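You operate a simulated robot arm through the tools that you are given. There is no shell and no other tool.

You are at the controls of a simulated two-armed robot. One attempt, no reset.

Task
Clamp the block with the green top in the duster and powder its top.
Fine: use the felt pad and the tin; put the pad back and free the clamp; the two blocks beside it stay. Set down upright: felt pad with blue grip. A coat counts when it lies all over at full strength: go over it till it gets no stronger.

Only the result counts: the job must be done as asked and must still hold three seconds after the hand-in. Knocking over, shifting, dropping, spilling or breaking anything else fails it.

Robot
Two 6-joint arms with two-finger grippers on one trunk that stands fixed in place. Base frame: the origin is at the foot of the trunk, x ahead of it, y to its left, z up. Lengths are in cm, angles in rad, forces in N, time in s.
The left shoulder is at [7, 14.8, 121.7], the right one opposite. With the tool pointing down near the work surface each hand reaches from about 52 to 62 cm from the base axis, measured 20 degrees to its own side. Payload 2.69 kg a hand.
The TCP of each hand is the grasp point between the finger pads, 2 cm short of the fingertips. In the tool frame z runs along the fingers and y along their closing line. The gripper opens to 10 cm; its body begins 6.3 cm behind the TCP.
Orientation is that of the tool frame in the base frame, as a unit quaternion [w, x, y, z]. With the fingers straight down and closing along the base's y, the tool's x points along the base's -x, its y along +y and its z along -z.

Tools
- The arms move only by the tool play_rows. It takes "left_moves", "right_moves" or both (then of equal length, played together; a hand with none holds still); each is a list of rows, each a list of 7 numbers: the shift along the tool's x, y, z in cm, then the turn, a rotation vector about the tool's x, y, z in rad, then the opening, from 0 (shut) to 1 (fully open). In form: [[tx, ty, tz, rx, ry, rz, hand], ...]. A call has 1 to 20 rows; each row is the pose to reach, as a shift and turn from the pose commanded when the call began, along the tool's axes at that moment. A row lasts 0.2 s, in which the tool goes at most 5 cm and 0.15 rad; a call with a longer step from one row to the next is refused whole, and so is a gripper value outside its range. Where a pose cannot be reached the arm comes as near as it can. A force on the tool above 40 N (or 10 N above the force at the start of the call, whichever is more), or a blocked arm, ends the call early, and 0.2 s more pass. Each finger travels about 4.5 cm/s and halts on what it meets, pressing with about 43 N; the grip force reading is that of the motor and also rises with nothing between the fingers. The clock runs only during rows and for 0.2 s after the last one: add rows that repeat a pose to give the fingers time. The reply holds the time, the measured pose of the TCP, the force on the tool along the base axes, the opening and the grip force, in the units named above and with some noise, with the torque about the TCP (base axes, N m) and any sound that the robot's microphone picked up, and new pictures: "show" is both (left out), scene, wrist or none (wrist: the cameras of the hands that moved).
- Cameras (640 x 400 px; columns grow to the right, rows downward): "scene" is now at [11.75, 4.1, 143.84]; the picture's right is [0.54, -0.84, 0.00], its down [-0.60, -0.38, -0.70] and it looks along [0.59, 0.38, -0.72] (base axes); focal length 318 px, centre (320, 200). "left" rides on the left gripper at [7, 1.8, -9.9] in its tool frame; the picture's right is [-0.26, 0.97, 0.00], its down [-0.75, -0.20, -0.63] and it looks along [-0.61, -0.16, 0.78] (tool axes); focal length 230 px, centre (320, 200). "right" rides on the right gripper at [7, -1.9, -9.9] in its tool frame; the picture's right is [0.26, 0.97, 0.00], its down [-0.75, 0.20, -0.63] and it looks along [-0.61, 0.16, 0.78] (tool axes); focal length 230 px, centre (320, 200). There is no depth. A picture from a camera that has moved, and an enlarged one, comes with that camera's place and axes in the base frame and with its lens. The place of the scene camera against the robot may be out by one fixed shift of up to 1.2 cm in any direction.
- move_column(by): slides the trunk up (or, below 0, down) by that many cm; the arms and the scene camera ride with it, the base frame stays. It gives what a move gives, with no picture.
- aim_head(pan, tilt): turns the head with the scene camera to pan (to the left, within 1.501 rad either way) and tilt (down, from -0.506 to 1.204), counted from straight ahead of the robot. It gives what a move gives, and a new picture of the scene camera.
- zoom(camera, box): a new picture of the part [left, top, right, bottom] of that camera's present view, enlarged. The clock stands still meanwhile.
- sign_off(): hands the job in; it is judged then, once.

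Places have to be worked out from the pictures, the camera data and where the tool is seen. Open the grippers and draw the arms clear of the work before you hand the job in, unless the task says otherwise.

The tools are called after "Emit:" as name(argument=value, ...) on one line, values as JSON. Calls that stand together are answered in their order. play_rows: Moves the arms, as the interface text tells. Its arguments: {"type":"object","properties":{"left_moves":{"type":"array","items":{"type":"array","items":{"type":"number"}}},"right_moves":{"type":"array","items":{"type":"array","items":{"type":"number"}}},"show":{"type":"string","enum":["both","scene","wrist","none"]}},"required":[]} The other tools are called the same way: move_column (by) moves the trunk up or down; aim_head (pan, tilt) turns the head that bears the scene camera; zoom (camera, box) takes an enlarged picture of a part of a camera's view; sign_off () hands the job in.

At the start:

```text
time: 0.0
left_tool_pos: [25.28, 28.56, 114.4]
left_ee_rot: [0.0, 0.001, 1.0, 0.0]
left_force: [0.4, 0.0, -0.4]
left_torque: [0.01, 0.05, 0.02]
left_width: 9.99
left_finger_force: 0.1
right_tool_pos: [52.11, 8.29, 106.22]
right_ee_rot: [-0.001, 0.0, 1.0, 0.0]
right_force: [1.2, 0.2, 0.3]
right_torque: [-0.01, 0.01, 0.02]
right_width: 10.0
right_finger_force: 0.1
trunk travel left (down, up): [-77.5, 16.5]
head pan, tilt (commanded): [0.567, 0.798]
```

scene: 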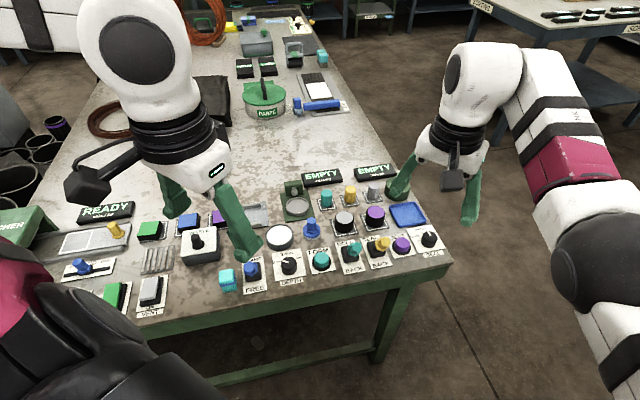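
right: 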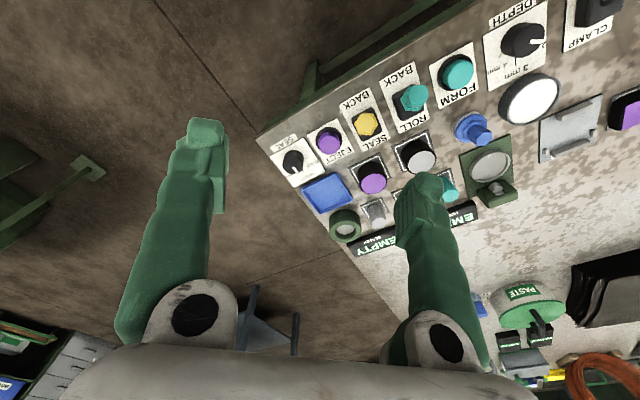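
left: 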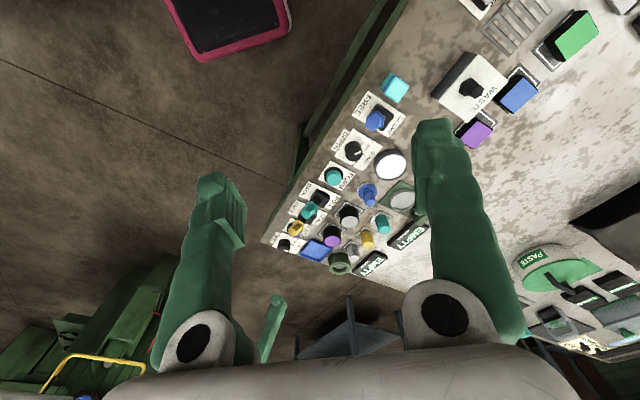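

I start by looking closely at the bench to identify the blocks, clamp, pad and tin.

Emit:
zoom(camera="scene", box=[40, 180, 260, 320])

Emit:
zoom(camera="scene", box=[220, 150, 460, 300])

Emit:
zoom(camera="scene", box=[180, 0, 380, 130])

Emit:
zoom(camera="left", box=[320, 0, 640, 200])

Emit:
zoom(camera="right", box=[260, 0, 640, 240])

```text
2.86 times, centred on (150, 250) of scene
camera zoom: at [11.75, 4.1, 143.84], right [0.54, -0.84, 0.0], down [-0.6, -0.38, -0.7], along [0.59, 0.38, -0.72], focal length 908 px, centre (806, 57)
```

zoom: 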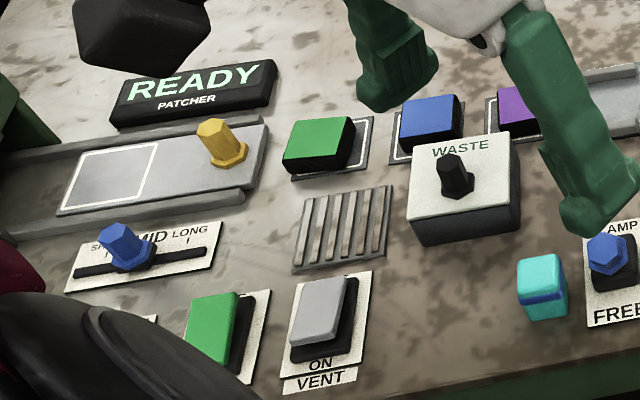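

```text
2.67 times, centred on (340, 225) of scene
camera zoom: at [11.75, 4.1, 143.84], right [0.54, -0.84, 0.0], down [-0.6, -0.38, -0.7], along [0.59, 0.38, -0.72], focal length 847 px, centre (267, 133)
```

zoom: 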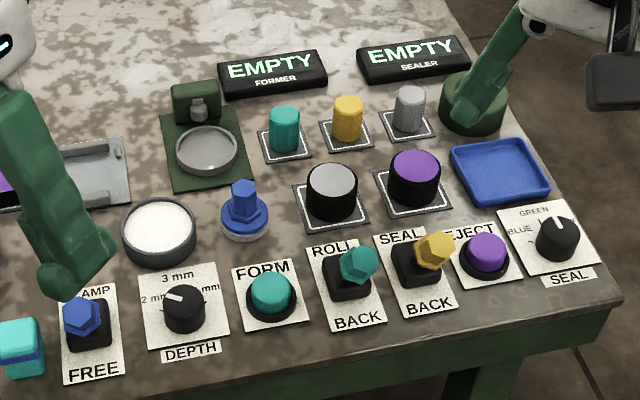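

```text
3.08 times, centred on (280, 65) of scene
camera zoom: at [11.75, 4.1, 143.84], right [0.54, -0.84, 0.0], down [-0.6, -0.38, -0.7], along [0.59, 0.38, -0.72], focal length 978 px, centre (443, 615)
```

zoom: 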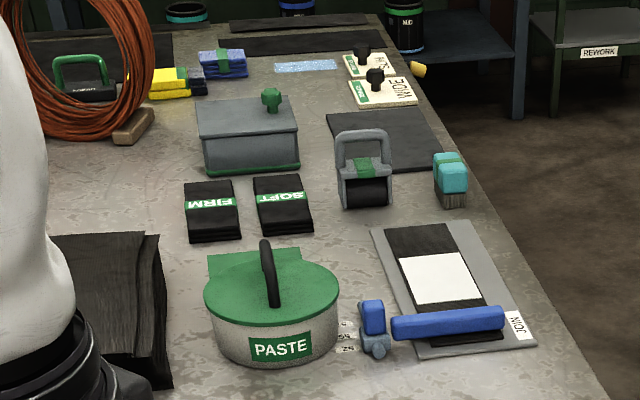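

```text
2.00 times, centred on (480, 100) of left
camera zoom: at [18.5, 30.32, 124.22], right [0.26, 0.97, 0.0], down [0.75, -0.2, 0.63], along [0.61, -0.16, -0.78], focal length 460 px, centre (0, 400)
```

zoom: 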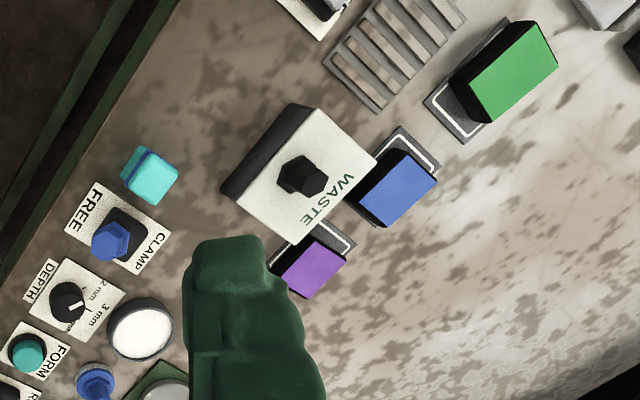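

```text
1.67 times, centred on (450, 120) of right
camera zoom: at [45.14, 6.48, 116.11], right [-0.26, 0.97, 0.0], down [0.75, 0.2, 0.63], along [0.61, 0.16, -0.78], focal length 384 px, centre (103, 333)
```

zoom: 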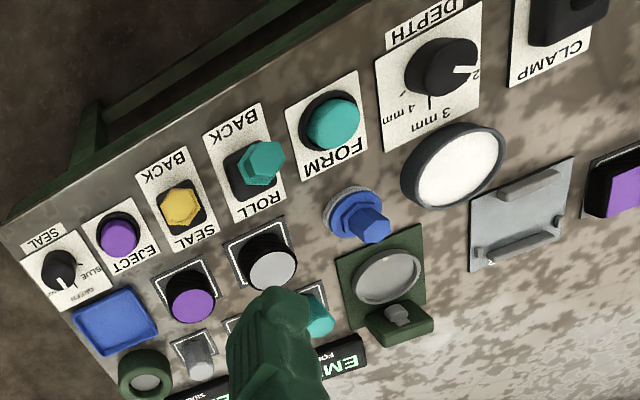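

The duster is probably the grey plate with jaws hidden behind the left finger; the white dish is the powder tin, and the blue grip on the round base is the felt pad. I shift the left hand to its left to clear the view.

Emit:
play_rows(left_moves=[[0, 4, -1, 0, 0, 0, 1], [0, 8, -2, 0, 0, 0, 1], [0, 12, -3, 0, 0, 0, 1], [0, 16, -4, 0, 0, 0, 1], [0, 18, -4, 0, 0, 0, 1]], show="both")

```text
time: 1.2
left_tool_pos: [32.01, 41.8, 117.87]
left_ee_rot: [0.001, -0.001, 1.0, -0.001]
left_force: [-1.1, -0.4, -0.3]
left_torque: [0.0, 0.0, 0.0]
left_width: 10.01
left_finger_force: 0.0
left hand out of reach, approached as far as the arm can: row 1, 2, 3, 4, 5
right_tool_pos: [52.11, 8.58, 106.23]
right_ee_rot: [-0.002, 0.001, 1.0, -0.001]
right_force: [-0.2, -0.5, -0.3]
right_torque: [-0.01, -0.02, 0.01]
right_width: 9.98
right_finger_force: 0.0
trunk travel left (down, up): [-77.5, 16.5]
head pan, tilt (commanded): [0.567, 0.798]
camera scene: at [11.82, 4.34, 143.82], right [0.54, -0.84, 0.0], down [-0.6, -0.39, -0.7], along [0.59, 0.37, -0.72], focal length 318 px, centre (320, 200)
camera left: at [25.14, 43.76, 127.87], right [0.26, 0.97, 0.0], down [0.75, -0.2, 0.63], along [0.61, -0.16, -0.78], focal length 230 px, centre (320, 200)
```

scene: 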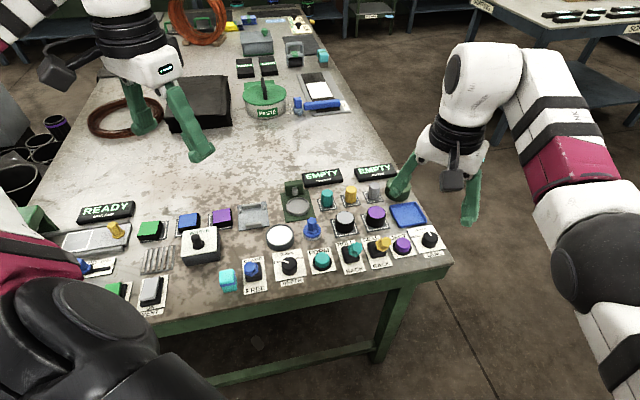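
left: 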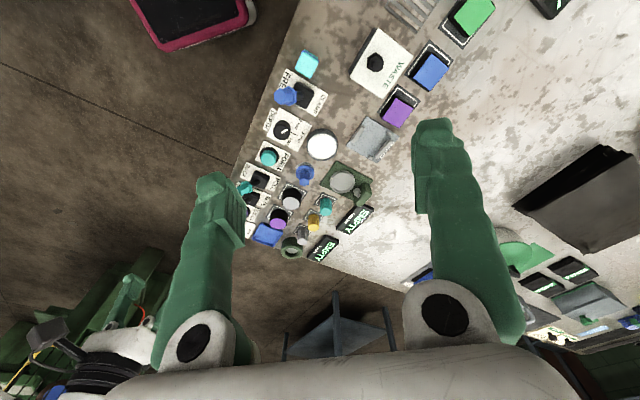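

The view of the duster is clear now; the arm stopped at about (32, 41.8, 117.9). I zoom in for details.

Emit:
zoom(camera="scene", box=[190, 170, 350, 270])

Emit:
zoom(camera="scene", box=[60, 190, 260, 315])

Emit:
zoom(camera="scene", box=[200, 200, 360, 300])

Emit:
zoom(camera="left", box=[240, 0, 500, 162])

Emit:
zoom(camera="left", box=[230, 90, 430, 215])

```text
4.00 times, centred on (270, 220) of scene
camera zoom: at [11.82, 4.34, 143.82], right [0.54, -0.84, 0.0], down [-0.6, -0.39, -0.7], along [0.59, 0.37, -0.72], focal length 1271 px, centre (520, 120)
```

zoom: 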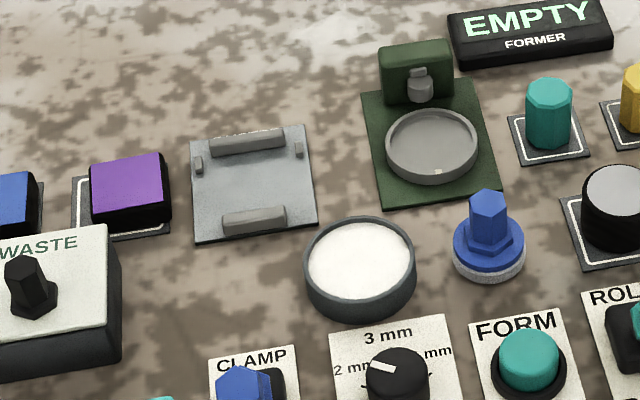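

```text
3.20 times, centred on (160, 252) of scene
camera zoom: at [11.82, 4.34, 143.82], right [0.54, -0.84, 0.0], down [-0.6, -0.39, -0.7], along [0.59, 0.37, -0.72], focal length 1017 px, centre (832, 32)
```

zoom: 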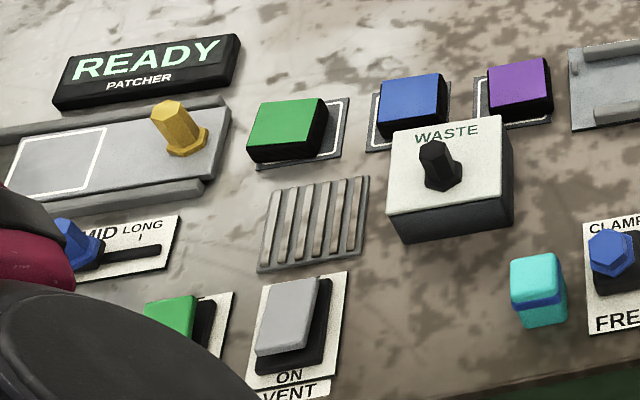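

```text
4.00 times, centred on (280, 250) of scene
camera zoom: at [11.82, 4.34, 143.82], right [0.54, -0.84, 0.0], down [-0.6, -0.39, -0.7], along [0.59, 0.37, -0.72], focal length 1271 px, centre (480, 0)
```

zoom: 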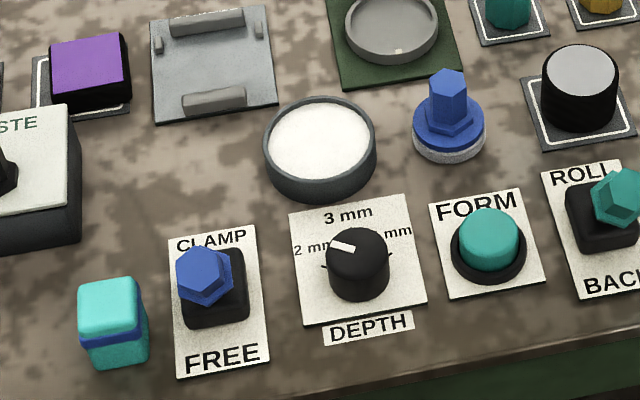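

```text
2.46 times, centred on (370, 81) of left
camera zoom: at [25.14, 43.76, 127.87], right [0.26, 0.97, 0.0], down [0.75, -0.2, 0.63], along [0.61, -0.16, -0.78], focal length 566 px, centre (197, 493)
```

zoom: 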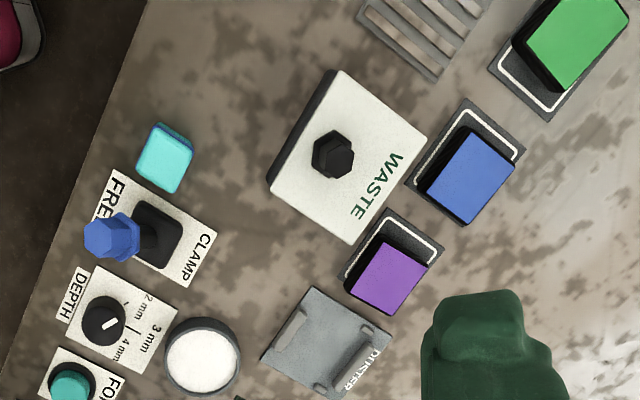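

```text
3.20 times, centred on (330, 152) of left
camera zoom: at [25.14, 43.76, 127.87], right [0.26, 0.97, 0.0], down [0.75, -0.2, 0.63], along [0.61, -0.16, -0.78], focal length 736 px, centre (288, 352)
```

zoom: 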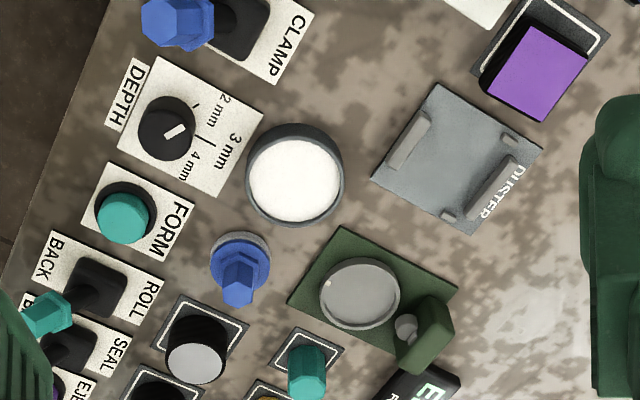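

The DUSTER label confirms the grey jawed plate, and the lever leans to FREE. I turn the left tool about 45° to match the bench's slant (which should also ease the reach) and swing the right hand out of the way.

Emit:
play_rows(left_moves=[[0, 0, 0, 0, 0, -0.14, 1], [0, 0, 0, 0, 0, -0.28, 1], [0, 0, 0, 0, 0, -0.42, 1], [0, 0, 0, 0, 0, -0.56, 1], [0, 0, 0, 0, 0, -0.7, 1], [0, 0, 0, 0, 0, -0.8, 1], [0, 0, 0, 0, 0, -0.8, 1]], right_moves=[[0, -4, -1, 0, 0, 0, 1], [0, -8, -2, 0, 0, 0, 1], [0, -12, -3, 0, 0, 0, 1], [0, -16, -4, 0, 0, 0, 1], [0, -20, -5, 0, 0, 0, 1], [0, -24, -6, 0, 0, 0, 1], [0, -26, -6, 0, 0, 0, 1]], show="both")

```text
time: 2.8
left_tool_pos: [31.73, 41.3, 118.1]
left_ee_rot: [0.0, -0.39, 0.921, 0.0]
left_force: [-1.1, 0.0, 0.9]
left_torque: [-0.04, -0.02, 0.01]
left_width: 9.99
left_finger_force: 0.1
right_tool_pos: [59.43, -12.83, 111.92]
right_ee_rot: [-0.002, 0.001, 1.0, 0.0]
right_force: [0.2, 0.8, 1.1]
right_torque: [-0.02, 0.02, -0.01]
right_width: 10.0
right_finger_force: 0.0
right hand out of reach, approached as far as the arm can: row 1, 2, 3, 4, 5, 6, 7
trunk travel left (down, up): [-77.5, 16.5]
head pan, tilt (commanded): [0.567, 0.798]
camera scene: at [11.77, 4.17, 143.83], right [0.54, -0.84, 0.0], down [-0.6, -0.39, -0.7], along [0.59, 0.37, -0.72], focal length 318 px, centre (320, 200)
camera right: at [52.39, -14.8, 121.86], right [-0.26, 0.97, 0.0], down [0.75, 0.2, 0.63], along [0.61, 0.16, -0.78], focal length 230 px, centre (320, 200)
camera left: at [25.66, 37.65, 127.96], right [-0.51, 0.86, 0.0], down [0.67, 0.4, 0.63], along [0.54, 0.32, -0.78], focal length 230 px, centre (320, 200)
```

scene: 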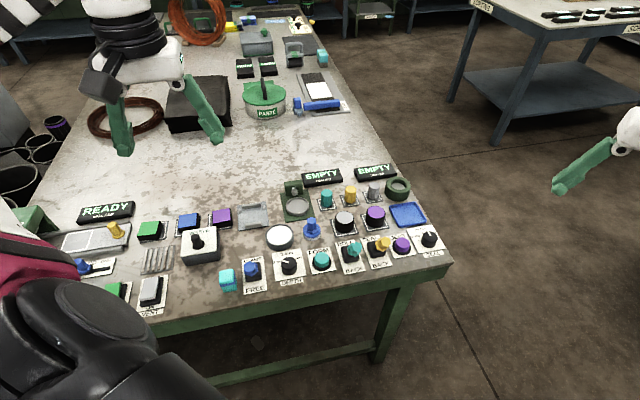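
right: 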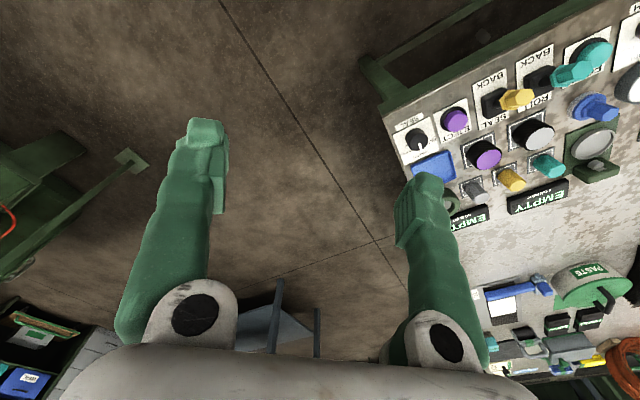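
left: 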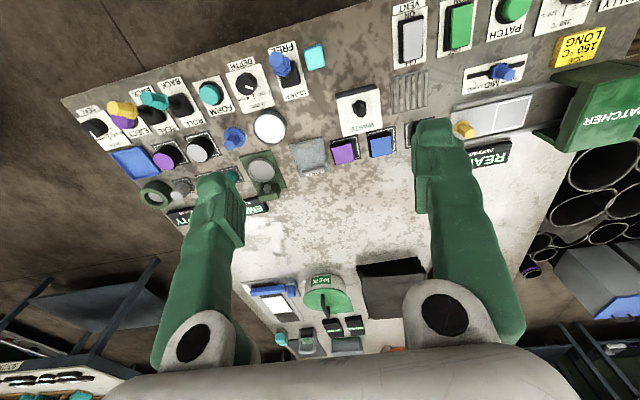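

The left hand turned fine and everything is clear. I zoom into the left wrist picture for precise layout.

Emit:
zoom(camera="left", box=[220, 30, 420, 190])

Emit:
zoom(camera="left", box=[340, 0, 540, 160])

Emit:
zoom(camera="scene", box=[110, 190, 230, 280])

```text
2.50 times, centred on (320, 110) of left
camera zoom: at [25.66, 37.65, 127.96], right [-0.51, 0.86, 0.0], down [0.67, 0.4, 0.63], along [0.54, 0.32, -0.78], focal length 575 px, centre (320, 425)
```

zoom: 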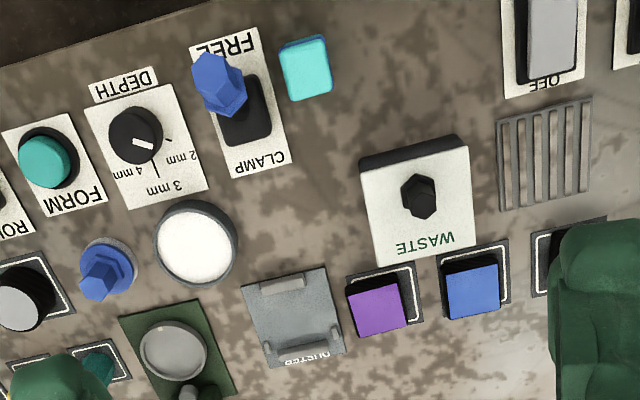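

```text
2.50 times, centred on (440, 80) of left
camera zoom: at [25.66, 37.65, 127.96], right [-0.51, 0.86, 0.0], down [0.67, 0.4, 0.63], along [0.54, 0.32, -0.78], focal length 575 px, centre (20, 500)
```

zoom: 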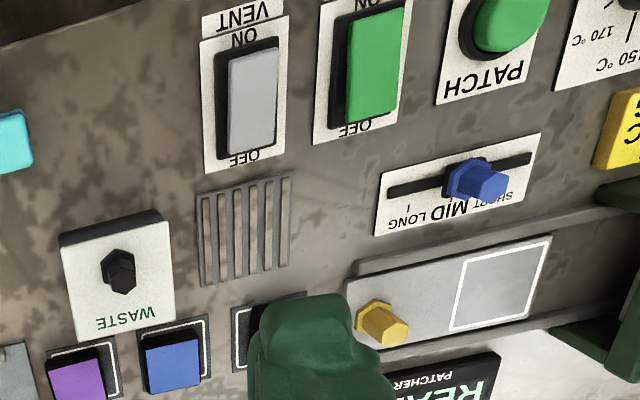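

```text
4.44 times, centred on (170, 235) of scene
camera zoom: at [11.77, 4.17, 143.83], right [0.54, -0.84, 0.0], down [-0.6, -0.39, -0.7], along [0.59, 0.37, -0.72], focal length 1412 px, centre (987, 44)
```

zoom: 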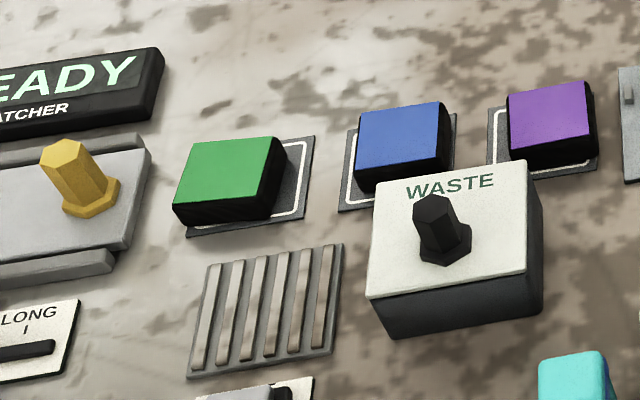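

I lower the trunk by 14 cm to bring the left arm's reach to the work height; both hands remain well above the bench.

Emit:
move_column(by=-14)

```text
time: 4.5
left_tool_pos: [31.65, 41.2, 104.07]
left_ee_rot: [0.0, -0.388, 0.922, 0.0]
left_force: [-1.1, -1.1, 0.1]
left_torque: [-0.01, 0.02, -0.03]
left_width: 10.0
left_finger_force: 0.1
right_tool_pos: [59.26, -12.86, 97.93]
right_ee_rot: [-0.001, 0.001, 1.0, 0.0]
right_force: [-0.9, -0.6, -0.4]
right_torque: [-0.02, 0.0, -0.03]
right_width: 10.02
right_finger_force: 0.1
trunk travel left (down, up): [-63.5, 30.5]
head pan, tilt (commanded): [0.567, 0.798]
```

I move the left hand to hover above the green block (about (30.6, 65.6)) to test reach and look at it from above.

Emit:
play_rows(left_moves=[[-2.8, 3, 0, 0, 0, 0, 1], [-5.6, 6, 0, 0, 0, 0, 1], [-8.4, 9, 0, 0, 0, 0, 1], [-11.2, 12, 0, 0, 0, 0, 1], [-14, 15, 0, 0, 0, 0, 1], [-16.7, 17.8, 0, 0, 0, 0, 1], [-16.7, 17.8, 0, 0, 0, 0, 1]], show="both")

```text
time: 6.1
left_tool_pos: [30.45, 60.07, 103.63]
left_ee_rot: [0.0, -0.389, 0.921, 0.0]
left_force: [0.1, 0.7, -0.7]
left_torque: [0.0, 0.0, 0.0]
left_width: 10.02
left_finger_force: 0.0
left hand out of reach, approached as far as the arm can: row 1, 2, 3, 5, 6, 7
right_tool_pos: [59.39, -12.98, 98.05]
right_ee_rot: [-0.001, 0.001, 1.0, 0.001]
right_force: [0.3, 0.9, -0.5]
right_torque: [-0.03, -0.02, -0.02]
right_width: 9.99
right_finger_force: 0.1
trunk travel left (down, up): [-63.5, 30.5]
head pan, tilt (commanded): [0.567, 0.798]
camera scene: at [11.74, 4.14, 129.84], right [0.54, -0.84, 0.0], down [-0.6, -0.38, -0.7], along [0.59, 0.37, -0.72], focal length 318 px, centre (320, 200)
camera left: at [24.4, 56.41, 113.45], right [-0.51, 0.86, 0.0], down [0.67, 0.4, 0.63], along [0.54, 0.32, -0.78], focal length 230 px, centre (320, 200)
```

scene: 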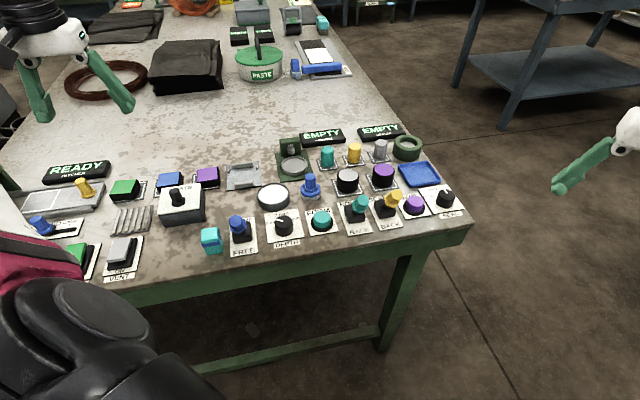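
left: 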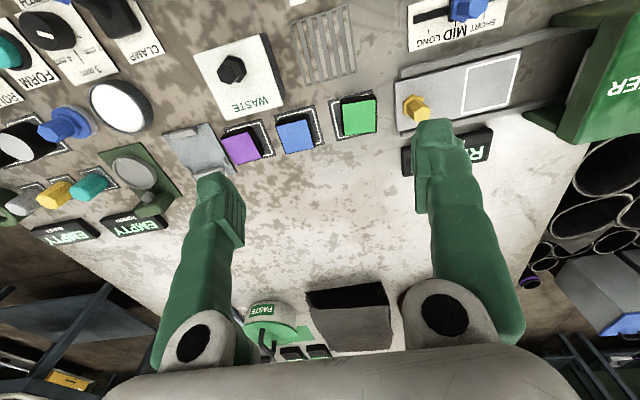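

Reach stops at about 51 cm from the shoulder at this height; going lower should extend it. I zoom on the wrist picture to locate the green block precisely.

Emit:
zoom(camera="left", box=[160, 60, 400, 210])

Emit:
zoom(camera="scene", box=[90, 150, 250, 250])

```text
2.67 times, centred on (280, 135) of left
camera zoom: at [24.4, 56.41, 113.45], right [-0.51, 0.86, 0.0], down [0.67, 0.4, 0.63], along [0.54, 0.32, -0.78], focal length 614 px, centre (427, 373)
```

zoom: 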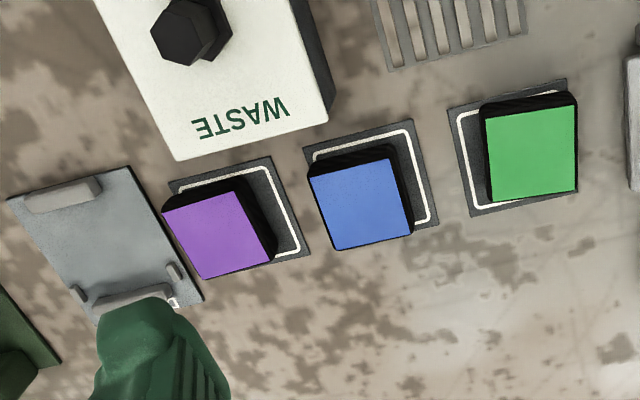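

```text
4.00 times, centred on (170, 200) of scene
camera zoom: at [11.74, 4.14, 129.84], right [0.54, -0.84, 0.0], down [-0.6, -0.38, -0.7], along [0.59, 0.37, -0.72], focal length 1271 px, centre (920, 200)
```

zoom: 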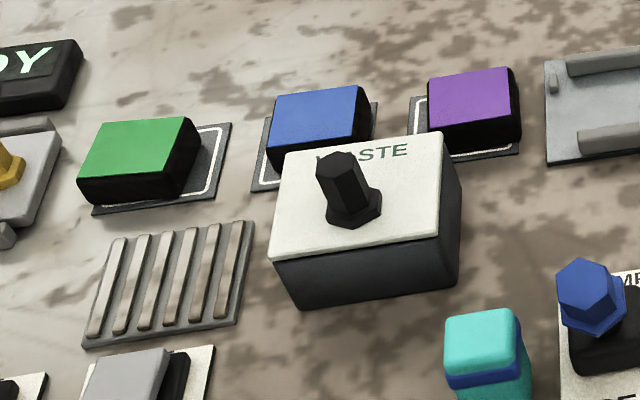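

The green block measures about 4.5 cm square, ~2.3 cm high, centred near (30.9, 66.4) and turned ~7° from the bench lines. I descend to a lower hover over it with the hand partly closed and turned to match.

Emit:
play_rows(left_moves=[[0, 0, 4, 0, 0, 0.05, 0.85], [-1, 0.8, 8, 0, 0, 0.1, 0.7], [-2.9, 2.4, 11, 0, 0, 0.136, 0.65], [-4.9, 4.1, 12, 0, 0, 0.136, 0.65], [-4.9, 4.1, 12, 0, 0, 0.136, 0.65]], show="both")

```text
time: 7.3
left_tool_pos: [31.22, 59.28, 91.83]
left_ee_rot: [0.0, -0.326, 0.945, 0.001]
left_force: [0.1, -0.4, -0.5]
left_torque: [-0.01, -0.01, -0.03]
left_width: 6.52
left_finger_force: 0.1
left hand out of reach, approached as far as the arm can: row 2, 3, 4, 5
right_tool_pos: [59.47, -12.96, 97.92]
right_ee_rot: [-0.002, 0.001, 1.0, 0.0]
right_force: [0.5, -0.8, 0.7]
right_torque: [0.01, -0.03, -0.01]
right_width: 10.01
right_finger_force: 0.0
trunk travel left (down, up): [-63.5, 30.5]
head pan, tilt (commanded): [0.567, 0.798]
camera scene: at [11.78, 4.1, 129.83], right [0.54, -0.84, 0.0], down [-0.6, -0.38, -0.7], along [0.59, 0.37, -0.72], focal length 318 px, centre (320, 200)
camera left: at [24.7, 56.43, 101.72], right [-0.39, 0.92, 0.0], down [0.71, 0.3, 0.63], along [0.58, 0.25, -0.78], focal length 230 px, centre (320, 200)
```

scene: 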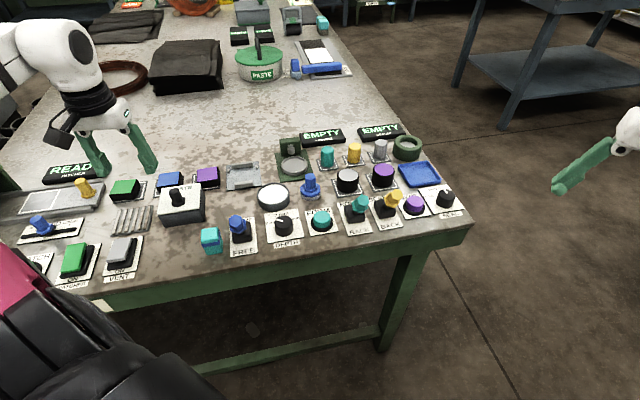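
left: 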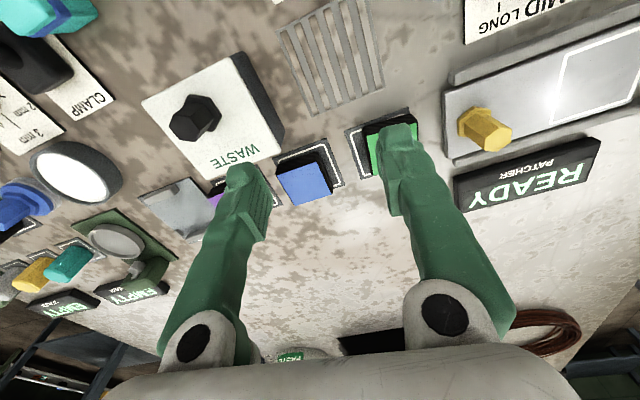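

At this pointing-down posture the arm stops about 7 cm short of the block. I tilt the tool so that the fingers point outward (about 30°), which should extend the reach, and creep toward the block at hover height.

Emit:
play_rows(left_moves=[[0, 0, -1, 0, -0.13, 0, 0.65], [0, 0, -1, 0, -0.26, 0, 0.65], [0, 0, -1, 0, -0.39, 0, 0.65], [0, 0, -1, 0, -0.5, 0, 0.65], [-1.4, 1.9, -1, 0, -0.5, 0, 0.65], [-2.8, 3.8, -1, 0, -0.5, 0, 0.65], [-4.14, 5.77, -1, 0, -0.5, 0, 0.65], [-4.14, 5.77, -1, 0, -0.5, 0, 0.65]], show="both")

```text
time: 9.1
left_tool_pos: [36.34, 64.72, 89.06]
left_ee_rot: [0.233, -0.315, 0.917, 0.081]
left_force: [-0.2, 0.0, -0.1]
left_torque: [-0.02, 0.04, 0.01]
left_width: 6.51
left_finger_force: 0.2
left hand out of reach, approached as far as the arm can: row 1, 2, 3, 4, 5, 6, 7, 8
right_tool_pos: [59.33, -13.04, 97.85]
right_ee_rot: [-0.003, 0.001, 1.0, 0.001]
right_force: [0.4, 0.7, -0.4]
right_torque: [-0.02, 0.01, 0.01]
right_width: 9.98
right_finger_force: 0.1
trunk travel left (down, up): [-63.5, 30.5]
head pan, tilt (commanded): [0.567, 0.798]
camera scene: at [11.84, 4.03, 129.83], right [0.54, -0.84, 0.0], down [-0.6, -0.38, -0.7], along [0.59, 0.37, -0.72], focal length 318 px, centre (320, 200)
camera left: at [26.74, 59.54, 94.42], right [-0.42, 0.9, 0.13], down [0.41, 0.06, 0.91], along [0.81, 0.43, -0.39], focal length 230 px, centre (320, 200)
```

scene: 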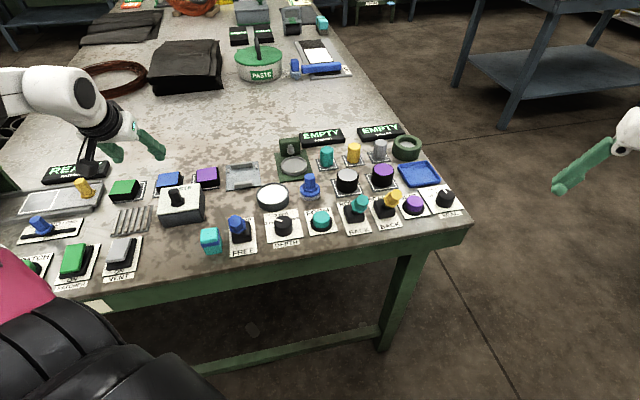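
left: 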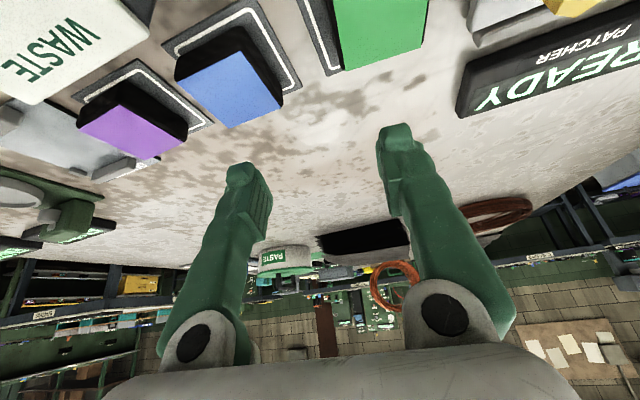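

The arm's reach seems limited by posture rather than distance. I pan the head left to see how the left arm is folded.

Emit:
aim_head(pan=1.2, tilt=0.75)

```text
time: 10.1
left_tool_pos: [36.15, 64.77, 89.02]
left_ee_rot: [0.234, -0.315, 0.916, 0.08]
left_force: [-1.1, -0.6, 0.3]
left_torque: [0.02, 0.05, 0.0]
left_width: 6.5
left_finger_force: 0.1
right_tool_pos: [59.35, -13.02, 98.03]
right_ee_rot: [-0.002, 0.0, 1.0, -0.001]
right_force: [-0.1, 0.2, -0.2]
right_torque: [0.04, 0.04, -0.03]
right_width: 10.01
right_finger_force: 0.1
trunk travel left (down, up): [-63.5, 30.5]
head pan, tilt (commanded): [1.201, 0.75]
camera scene: at [7.95, 7.47, 130.22], right [0.93, -0.36, 0.0], down [-0.25, -0.64, -0.73], along [0.26, 0.68, -0.68], focal length 318 px, centre (320, 200)
```

scene: 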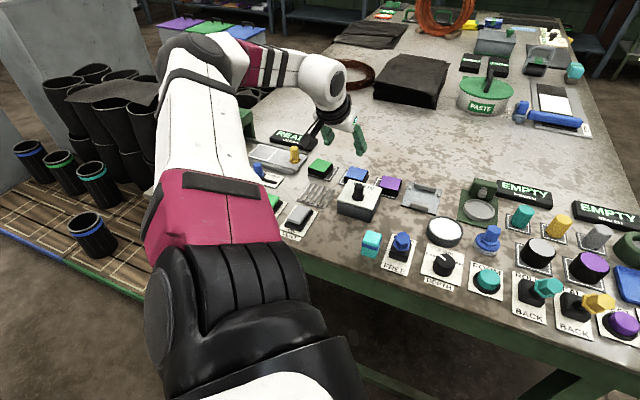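

The arm is in a cramped posture with the elbow far out to the left. I bring the hand back in front over the pad/tin area at a safe height with the tool upright, to get into a better posture before sweeping left.

Emit:
play_rows(left_moves=[[-1.4, 0, -2.6, 0, 0.12, 0, 0.65], [-2.4, -2, -5, 0, 0.24, 0, 0.65], [-1.6, -6.3, -6.1, 0, 0.36, 0, 0.65], [-0.9, -10.6, -7.2, 0, 0.48, 0, 0.65], [-0.2, -14.9, -8.2, 0, 0.5, 0, 0.65], [0.5, -19.2, -9.2, 0, 0.5, 0, 0.65], [1.1, -23.5, -10, 0, 0.5, 0, 0.65], [1.7, -27.8, -10.8, 0, 0.5, 0, 0.65], [2.2, -32, -11.4, 0, 0.5, 0, 0.65], [2.2, -32, -11.4, 0, 0.5, 0, 0.65]], show="scene")

```text
time: 12.3
left_tool_pos: [56.8, 36.76, 97.46]
left_ee_rot: [0.001, -0.327, 0.945, 0.0]
left_force: [-0.9, 0.8, 0.2]
left_torque: [0.01, -0.02, -0.01]
left_width: 6.48
left_finger_force: 0.1
left hand out of reach, approached as far as the arm can: row 1, 2, 5, 6, 7, 8, 9, 10
right_tool_pos: [59.05, -12.82, 98.19]
right_ee_rot: [0.0, -0.001, 1.0, 0.001]
right_force: [-0.2, 0.0, 0.8]
right_torque: [-0.03, -0.07, -0.02]
right_width: 9.98
right_finger_force: 0.2
trunk travel left (down, up): [-63.5, 30.5]
head pan, tilt (commanded): [1.201, 0.75]
camera scene: at [7.61, 7.42, 130.25], right [0.93, -0.36, 0.0], down [-0.25, -0.64, -0.73], along [0.27, 0.68, -0.68], focal length 318 px, centre (320, 200)
```

scene: 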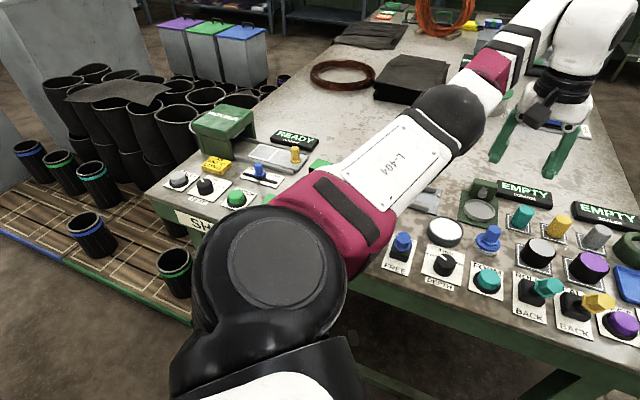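

The arm has unfolded into a much better, outstretched posture. I sweep it along an outward arc to hover above the green block.

Emit:
play_rows(left_moves=[[-1.5, 4.3, 0.1, 0, 0, 0, 0.65], [-2.8, 8.7, 0.3, 0, 0, 0, 0.65], [-3.6, 13.1, 0.4, 0, 0, 0, 0.65], [-4, 17.5, 0.6, 0, 0, 0, 0.65], [-3.8, 21.9, 0.8, 0, 0, 0, 0.65], [-2.9, 26.2, 1, 0, 0, 0, 0.65], [-1.6, 30.6, 1.2, 0, 0, 0, 0.65], [0.1, 35, 1.4, 0, 0, 0, 0.65], [2.1, 39.3, 1.5, 0, 0, 0, 0.65], [2.1, 39.3, 1.5, 0, 0, 0, 0.65]], show="both")

```text
time: 14.5
left_tool_pos: [32.15, 59.0, 95.0]
left_ee_rot: [0.001, -0.326, 0.946, 0.001]
left_force: [-0.1, 0.5, -0.1]
left_torque: [0.03, 0.05, 0.01]
left_width: 6.48
left_finger_force: 0.0
left hand out of reach, approached as far as the arm can: row 3, 4, 5, 6, 7, 8, 9, 10
right_tool_pos: [59.38, -12.95, 97.88]
right_ee_rot: [-0.002, 0.0, 1.0, 0.0]
right_force: [0.3, 0.5, -0.3]
right_torque: [-0.01, -0.01, 0.03]
right_width: 9.97
right_finger_force: 0.0
trunk travel left (down, up): [-63.5, 30.5]
head pan, tilt (commanded): [1.201, 0.75]
camera scene: at [8.05, 7.49, 130.22], right [0.93, -0.36, 0.0], down [-0.25, -0.64, -0.73], along [0.26, 0.68, -0.68], focal length 318 px, centre (320, 200)
camera left: at [25.57, 56.13, 104.94], right [-0.39, 0.92, 0.0], down [0.71, 0.3, 0.63], along [0.58, 0.25, -0.78], focal length 230 px, centre (320, 200)
```

scene: 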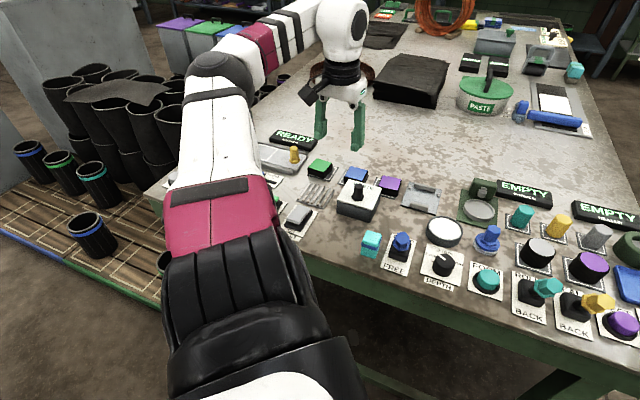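
left: 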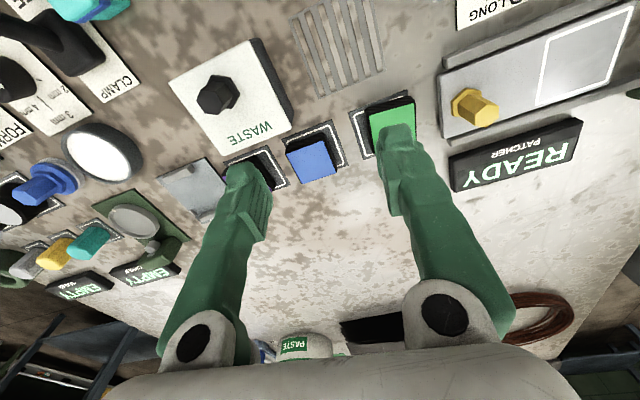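

The limit seems tied to the tool's yaw relative to the forearm. I turn the tool further counter-clockwise while heading for the block at the same height, to see if the reach opens up.

Emit:
play_rows(left_moves=[[0, 0, 0, 0, 0, -0.14, 0.65], [0, 0, 0, 0, 0, -0.28, 0.65], [-1, 1.6, 0, 0, 0, -0.42, 0.65], [-1.8, 3.3, 0, 0, 0, -0.56, 0.65], [-2.7, 5, 0, 0, 0, -0.7, 0.65], [-3.6, 6.6, 0, 0, 0, -0.84, 0.65], [-3.6, 6.6, 0, 0, 0, -0.84, 0.65]], show="both")

```text
time: 16.1
left_tool_pos: [31.11, 66.19, 94.93]
left_ee_rot: [0.0, -0.683, 0.73, 0.0]
left_force: [-0.2, 0.2, 0.0]
left_torque: [-0.02, -0.06, 0.05]
left_width: 6.5
left_finger_force: 0.3
right_tool_pos: [59.31, -12.88, 98.0]
right_ee_rot: [-0.002, 0.0, 1.0, 0.001]
right_force: [-0.8, 0.4, 0.1]
right_torque: [0.02, 0.01, -0.02]
right_width: 10.02
right_finger_force: 0.0
trunk travel left (down, up): [-63.5, 30.5]
head pan, tilt (commanded): [1.201, 0.75]
camera scene: at [7.91, 7.45, 130.23], right [0.93, -0.36, 0.0], down [-0.25, -0.64, -0.73], along [0.26, 0.68, -0.68], focal length 318 px, centre (320, 200)
camera left: at [28.82, 59.46, 104.84], right [-0.95, 0.32, 0.0], down [0.25, 0.74, 0.63], along [0.2, 0.6, -0.78], focal length 230 px, centre (320, 200)
```

scene: 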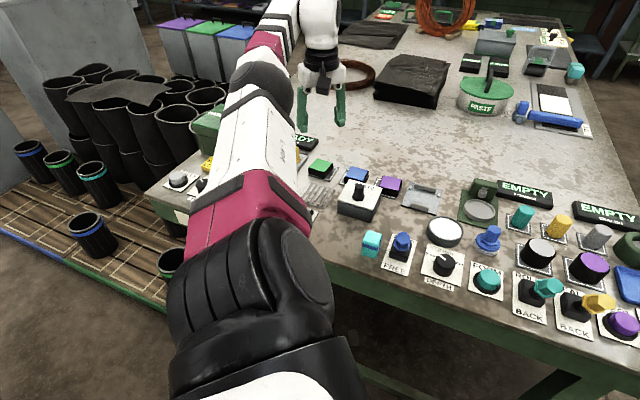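
left: 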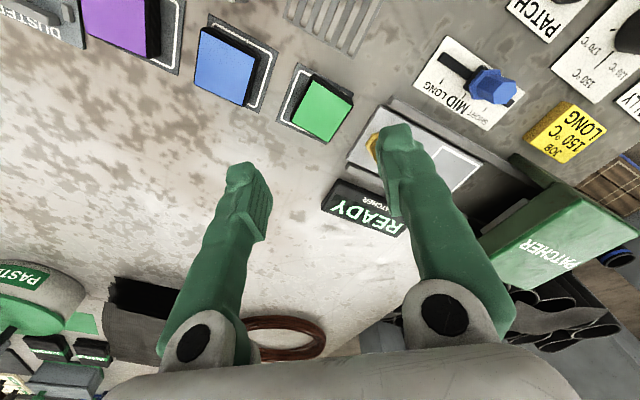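

With the yaw at about 86° the hand reached right above the block. I continue turning to about 128° so the fingers close front-to-back across the block, and check that this is reachable.

Emit:
play_rows(left_moves=[[0, 0, 0, 0, 0, -0.14, 0.65], [0, 0, 0, 0, 0, -0.28, 0.65], [0, 0, 0, 0, 0, -0.42, 0.65], [0, 0, 0, 0, 0, -0.56, 0.65], [0, 0, 0, 0, 0, -0.7, 0.65], [0, 0, 0, 0, 0, -0.73, 0.65], [0, 0, 0, 0, 0, -0.73, 0.65]], show="wrist")

```text
time: 17.7
left_tool_pos: [30.96, 66.06, 94.95]
left_ee_rot: [-0.001, 0.899, -0.439, 0.0]
left_force: [-0.1, -0.3, -0.1]
left_torque: [0.02, -0.02, -0.02]
left_width: 6.52
left_finger_force: 0.0
right_tool_pos: [59.39, -12.99, 97.91]
right_ee_rot: [-0.002, -0.001, 1.0, 0.0]
right_force: [0.1, 0.7, 0.6]
right_torque: [0.02, -0.01, -0.01]
right_width: 10.0
right_finger_force: 0.2
trunk travel left (down, up): [-63.5, 30.5]
head pan, tilt (commanded): [1.201, 0.75]
camera left: at [33.85, 59.52, 104.96], right [-0.92, -0.39, 0.0], down [-0.3, 0.71, 0.63], along [-0.25, 0.58, -0.78], focal length 230 px, centre (320, 200)
```

left: 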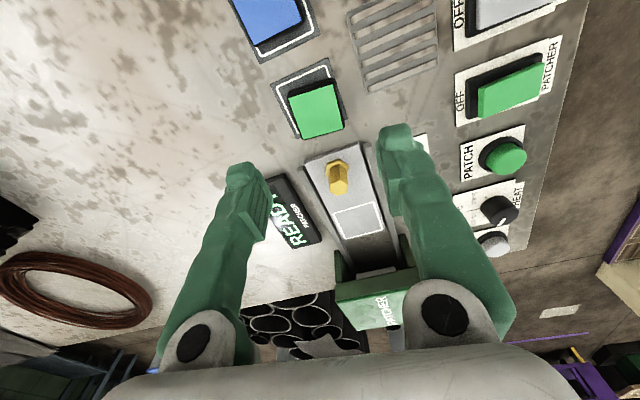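

Yaw 128° is reachable too. I zoom to measure the block's pose and the surroundings for the fingers.

Emit:
zoom(camera="left", box=[240, 40, 400, 140])

Emit:
zoom(camera="scene", box=[270, 140, 430, 240])

```text
4.00 times, centred on (320, 90) of left
camera zoom: at [33.85, 59.52, 104.96], right [-0.92, -0.39, 0.0], down [-0.3, 0.71, 0.63], along [-0.25, 0.58, -0.78], focal length 920 px, centre (320, 640)
```

zoom: 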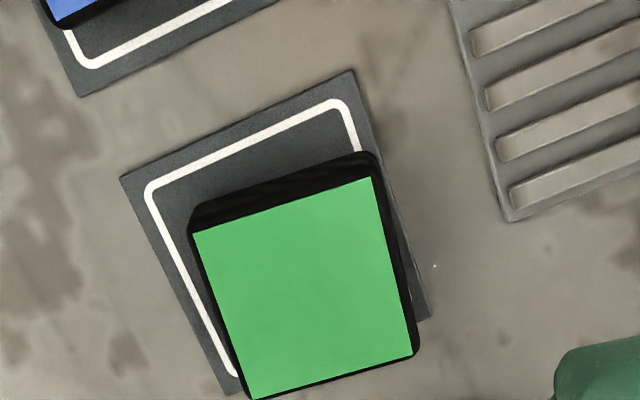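

```text
4.00 times, centred on (350, 190) of scene
camera zoom: at [7.94, 7.48, 130.22], right [0.93, -0.36, 0.0], down [-0.25, -0.64, -0.73], along [0.26, 0.68, -0.68], focal length 1271 px, centre (200, 240)
```

zoom: 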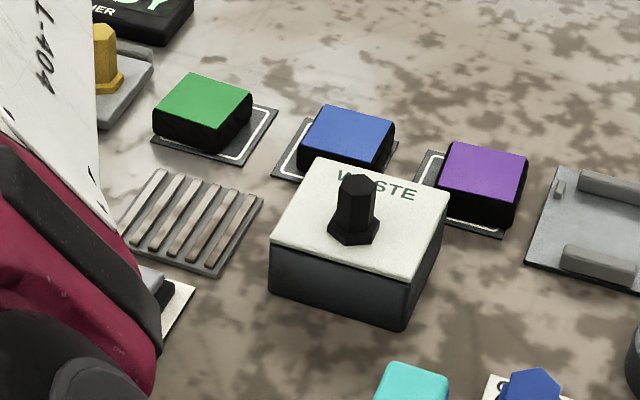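

The block is a 4.3 cm square centred at about (31.2, 66.6), top near z 82.4, turned 39°. I descend to just above it with the fingers at about 6 cm and check alignment.

Emit:
play_rows(left_moves=[[-0.15, -0.25, 3, 0, 0, -0.017, 0.62], [-0.29, -0.51, 6, 0, 0, -0.017, 0.6], [-0.29, -0.51, 8.5, 0, 0, -0.017, 0.6], [-0.29, -0.51, 8.5, 0, 0, -0.017, 0.6]], show="wrist")

Emit:
zoom(camera="left", box=[200, 40, 440, 190])

```text
time: 18.7
left_tool_pos: [31.06, 66.43, 86.2]
left_ee_rot: [0.0, 0.902, -0.432, 0.0]
left_force: [-0.4, 0.3, 0.4]
left_torque: [0.02, -0.01, 0.02]
left_width: 6.01
left_finger_force: 0.1
right_tool_pos: [59.29, -12.95, 97.95]
right_ee_rot: [-0.002, 0.0, 1.0, 0.001]
right_force: [0.5, 0.4, 0.1]
right_torque: [-0.03, 0.02, -0.02]
right_width: 10.0
right_finger_force: 0.1
trunk travel left (down, up): [-63.5, 30.5]
head pan, tilt (commanded): [1.201, 0.75]
camera left: at [34.2, 59.88, 96.14], right [-0.91, -0.41, 0.0], down [-0.32, 0.71, 0.63], along [-0.26, 0.58, -0.78], focal length 230 px, centre (320, 200)
```

left: 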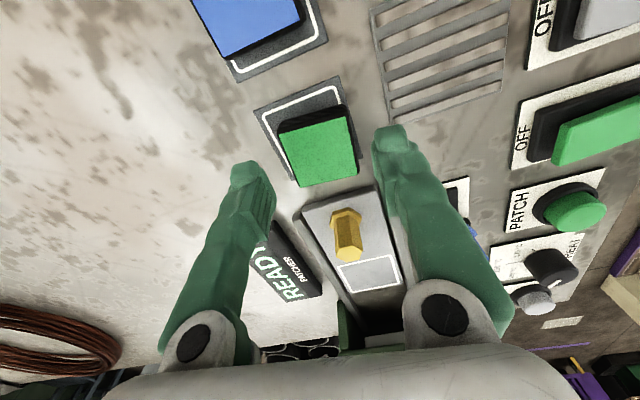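

```text
2.67 times, centred on (320, 115) of left
camera zoom: at [34.2, 59.88, 96.14], right [-0.91, -0.41, 0.0], down [-0.32, 0.71, 0.63], along [-0.26, 0.58, -0.78], focal length 614 px, centre (320, 427)
```

zoom: 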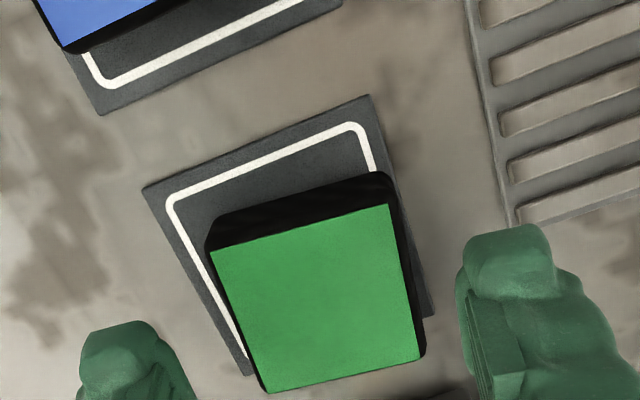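

Fingers straddle the block well. I lower to z≈82.7 and close on the block.

Emit:
play_rows(left_moves=[[-0.03, -0.2, 1.5, 0, 0, 0, 0.6], [-0.03, -0.2, 2.8, 0, 0, 0, 0.6], [-0.03, -0.2, 3.5, 0, 0, 0, 0.6], [-0.03, -0.2, 3.5, 0, 0, 0, 0.6], [-0.03, -0.2, 3.5, 0, 0, 0, 0.3], [-0.03, -0.2, 3.5, 0, 0, 0, 0.3], [-0.03, -0.2, 3.5, 0, 0, 0, 0.3], [-0.03, -0.2, 3.5, 0, 0, 0, 0.3]], show="both")

```text
time: 20.5
left_tool_pos: [31.19, 66.86, 82.97]
left_ee_rot: [0.0, 0.902, -0.432, 0.001]
left_force: [0.3, -0.1, -0.9]
left_torque: [-0.01, 0.03, -0.01]
left_width: 4.65
left_finger_force: 42.8
right_tool_pos: [59.33, -12.89, 97.91]
right_ee_rot: [-0.003, 0.001, 1.0, 0.0]
right_force: [-0.8, -0.8, 0.8]
right_torque: [0.01, 0.0, -0.01]
right_width: 9.99
right_finger_force: 0.1
trunk travel left (down, up): [-63.5, 30.5]
head pan, tilt (commanded): [1.201, 0.75]
camera scene: at [7.95, 7.49, 130.22], right [0.93, -0.36, 0.0], down [-0.25, -0.64, -0.73], along [0.26, 0.68, -0.68], focal length 318 px, centre (320, 200)
camera left: at [34.22, 60.22, 92.9], right [-0.91, -0.41, 0.0], down [-0.32, 0.71, 0.63], along [-0.26, 0.58, -0.78], focal length 230 px, centre (320, 200)
```

scene: 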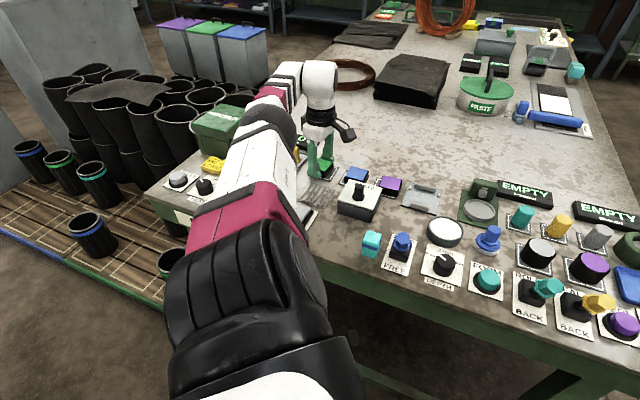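
left: 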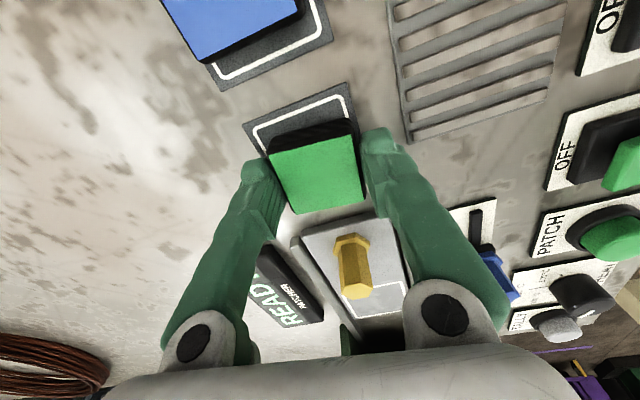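

The block is gripped (4.65 cm, 43 N). I lift it straight up and check it in the hand.

Emit:
play_rows(left_moves=[[0, 0, -1.5, 0, 0, 0, 0.3], [0, 0, -4, 0, 0, 0, 0.3], [0, 0, -7, 0, 0, 0, 0.3], [0, 0, -10, 0, 0, 0, 0.3], [0, 0, -10, 0, 0, 0, 0.3]], show="both")

Emit:
zoom(camera="left", box=[220, 80, 420, 230])

```text
time: 21.7
left_tool_pos: [31.46, 67.15, 92.75]
left_ee_rot: [0.0, 0.902, -0.432, 0.0]
left_force: [-0.2, -0.5, -0.8]
left_torque: [-0.02, 0.01, 0.01]
left_width: 4.65
left_finger_force: 43.3
right_tool_pos: [59.31, -12.89, 97.9]
right_ee_rot: [-0.002, 0.0, 1.0, 0.0]
right_force: [-0.2, 0.2, -0.4]
right_torque: [0.03, -0.02, 0.02]
right_width: 9.98
right_finger_force: 0.0
trunk travel left (down, up): [-63.5, 30.5]
head pan, tilt (commanded): [1.201, 0.75]
camera scene: at [7.95, 7.54, 130.22], right [0.93, -0.36, 0.0], down [-0.25, -0.64, -0.73], along [0.26, 0.68, -0.68], focal length 318 px, centre (320, 200)
camera left: at [34.44, 60.49, 102.72], right [-0.91, -0.41, 0.0], down [-0.32, 0.71, 0.63], along [-0.26, 0.58, -0.78], focal length 230 px, centre (320, 200)
```

scene: 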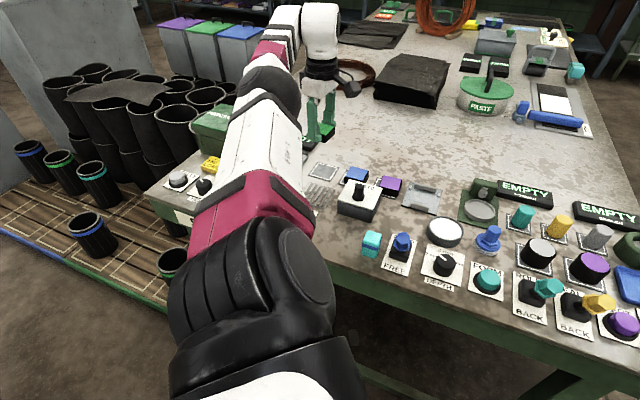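
left: 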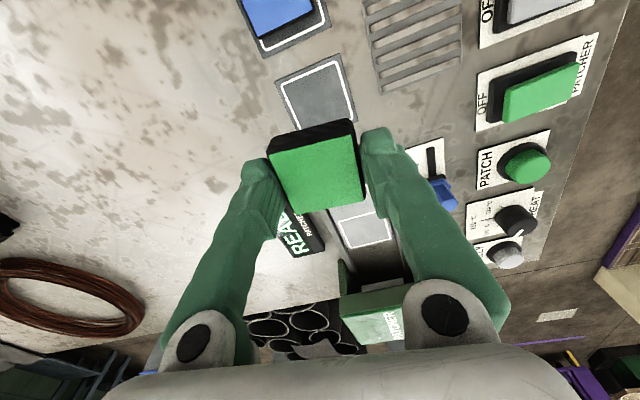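

```text
2.67 times, centred on (320, 155) of left
camera zoom: at [34.44, 60.49, 102.72], right [-0.91, -0.41, 0.0], down [-0.32, 0.71, 0.63], along [-0.26, 0.58, -0.78], focal length 614 px, centre (320, 320)
```

zoom: 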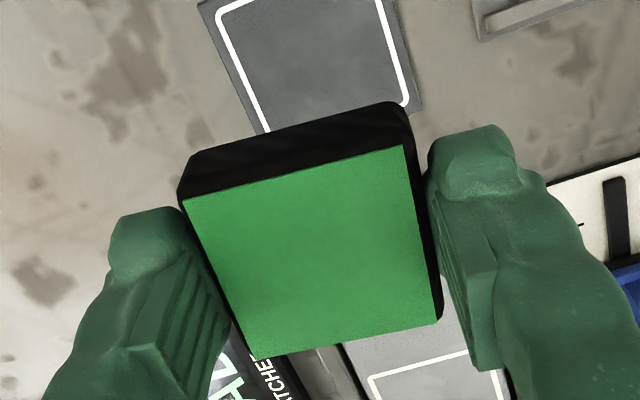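

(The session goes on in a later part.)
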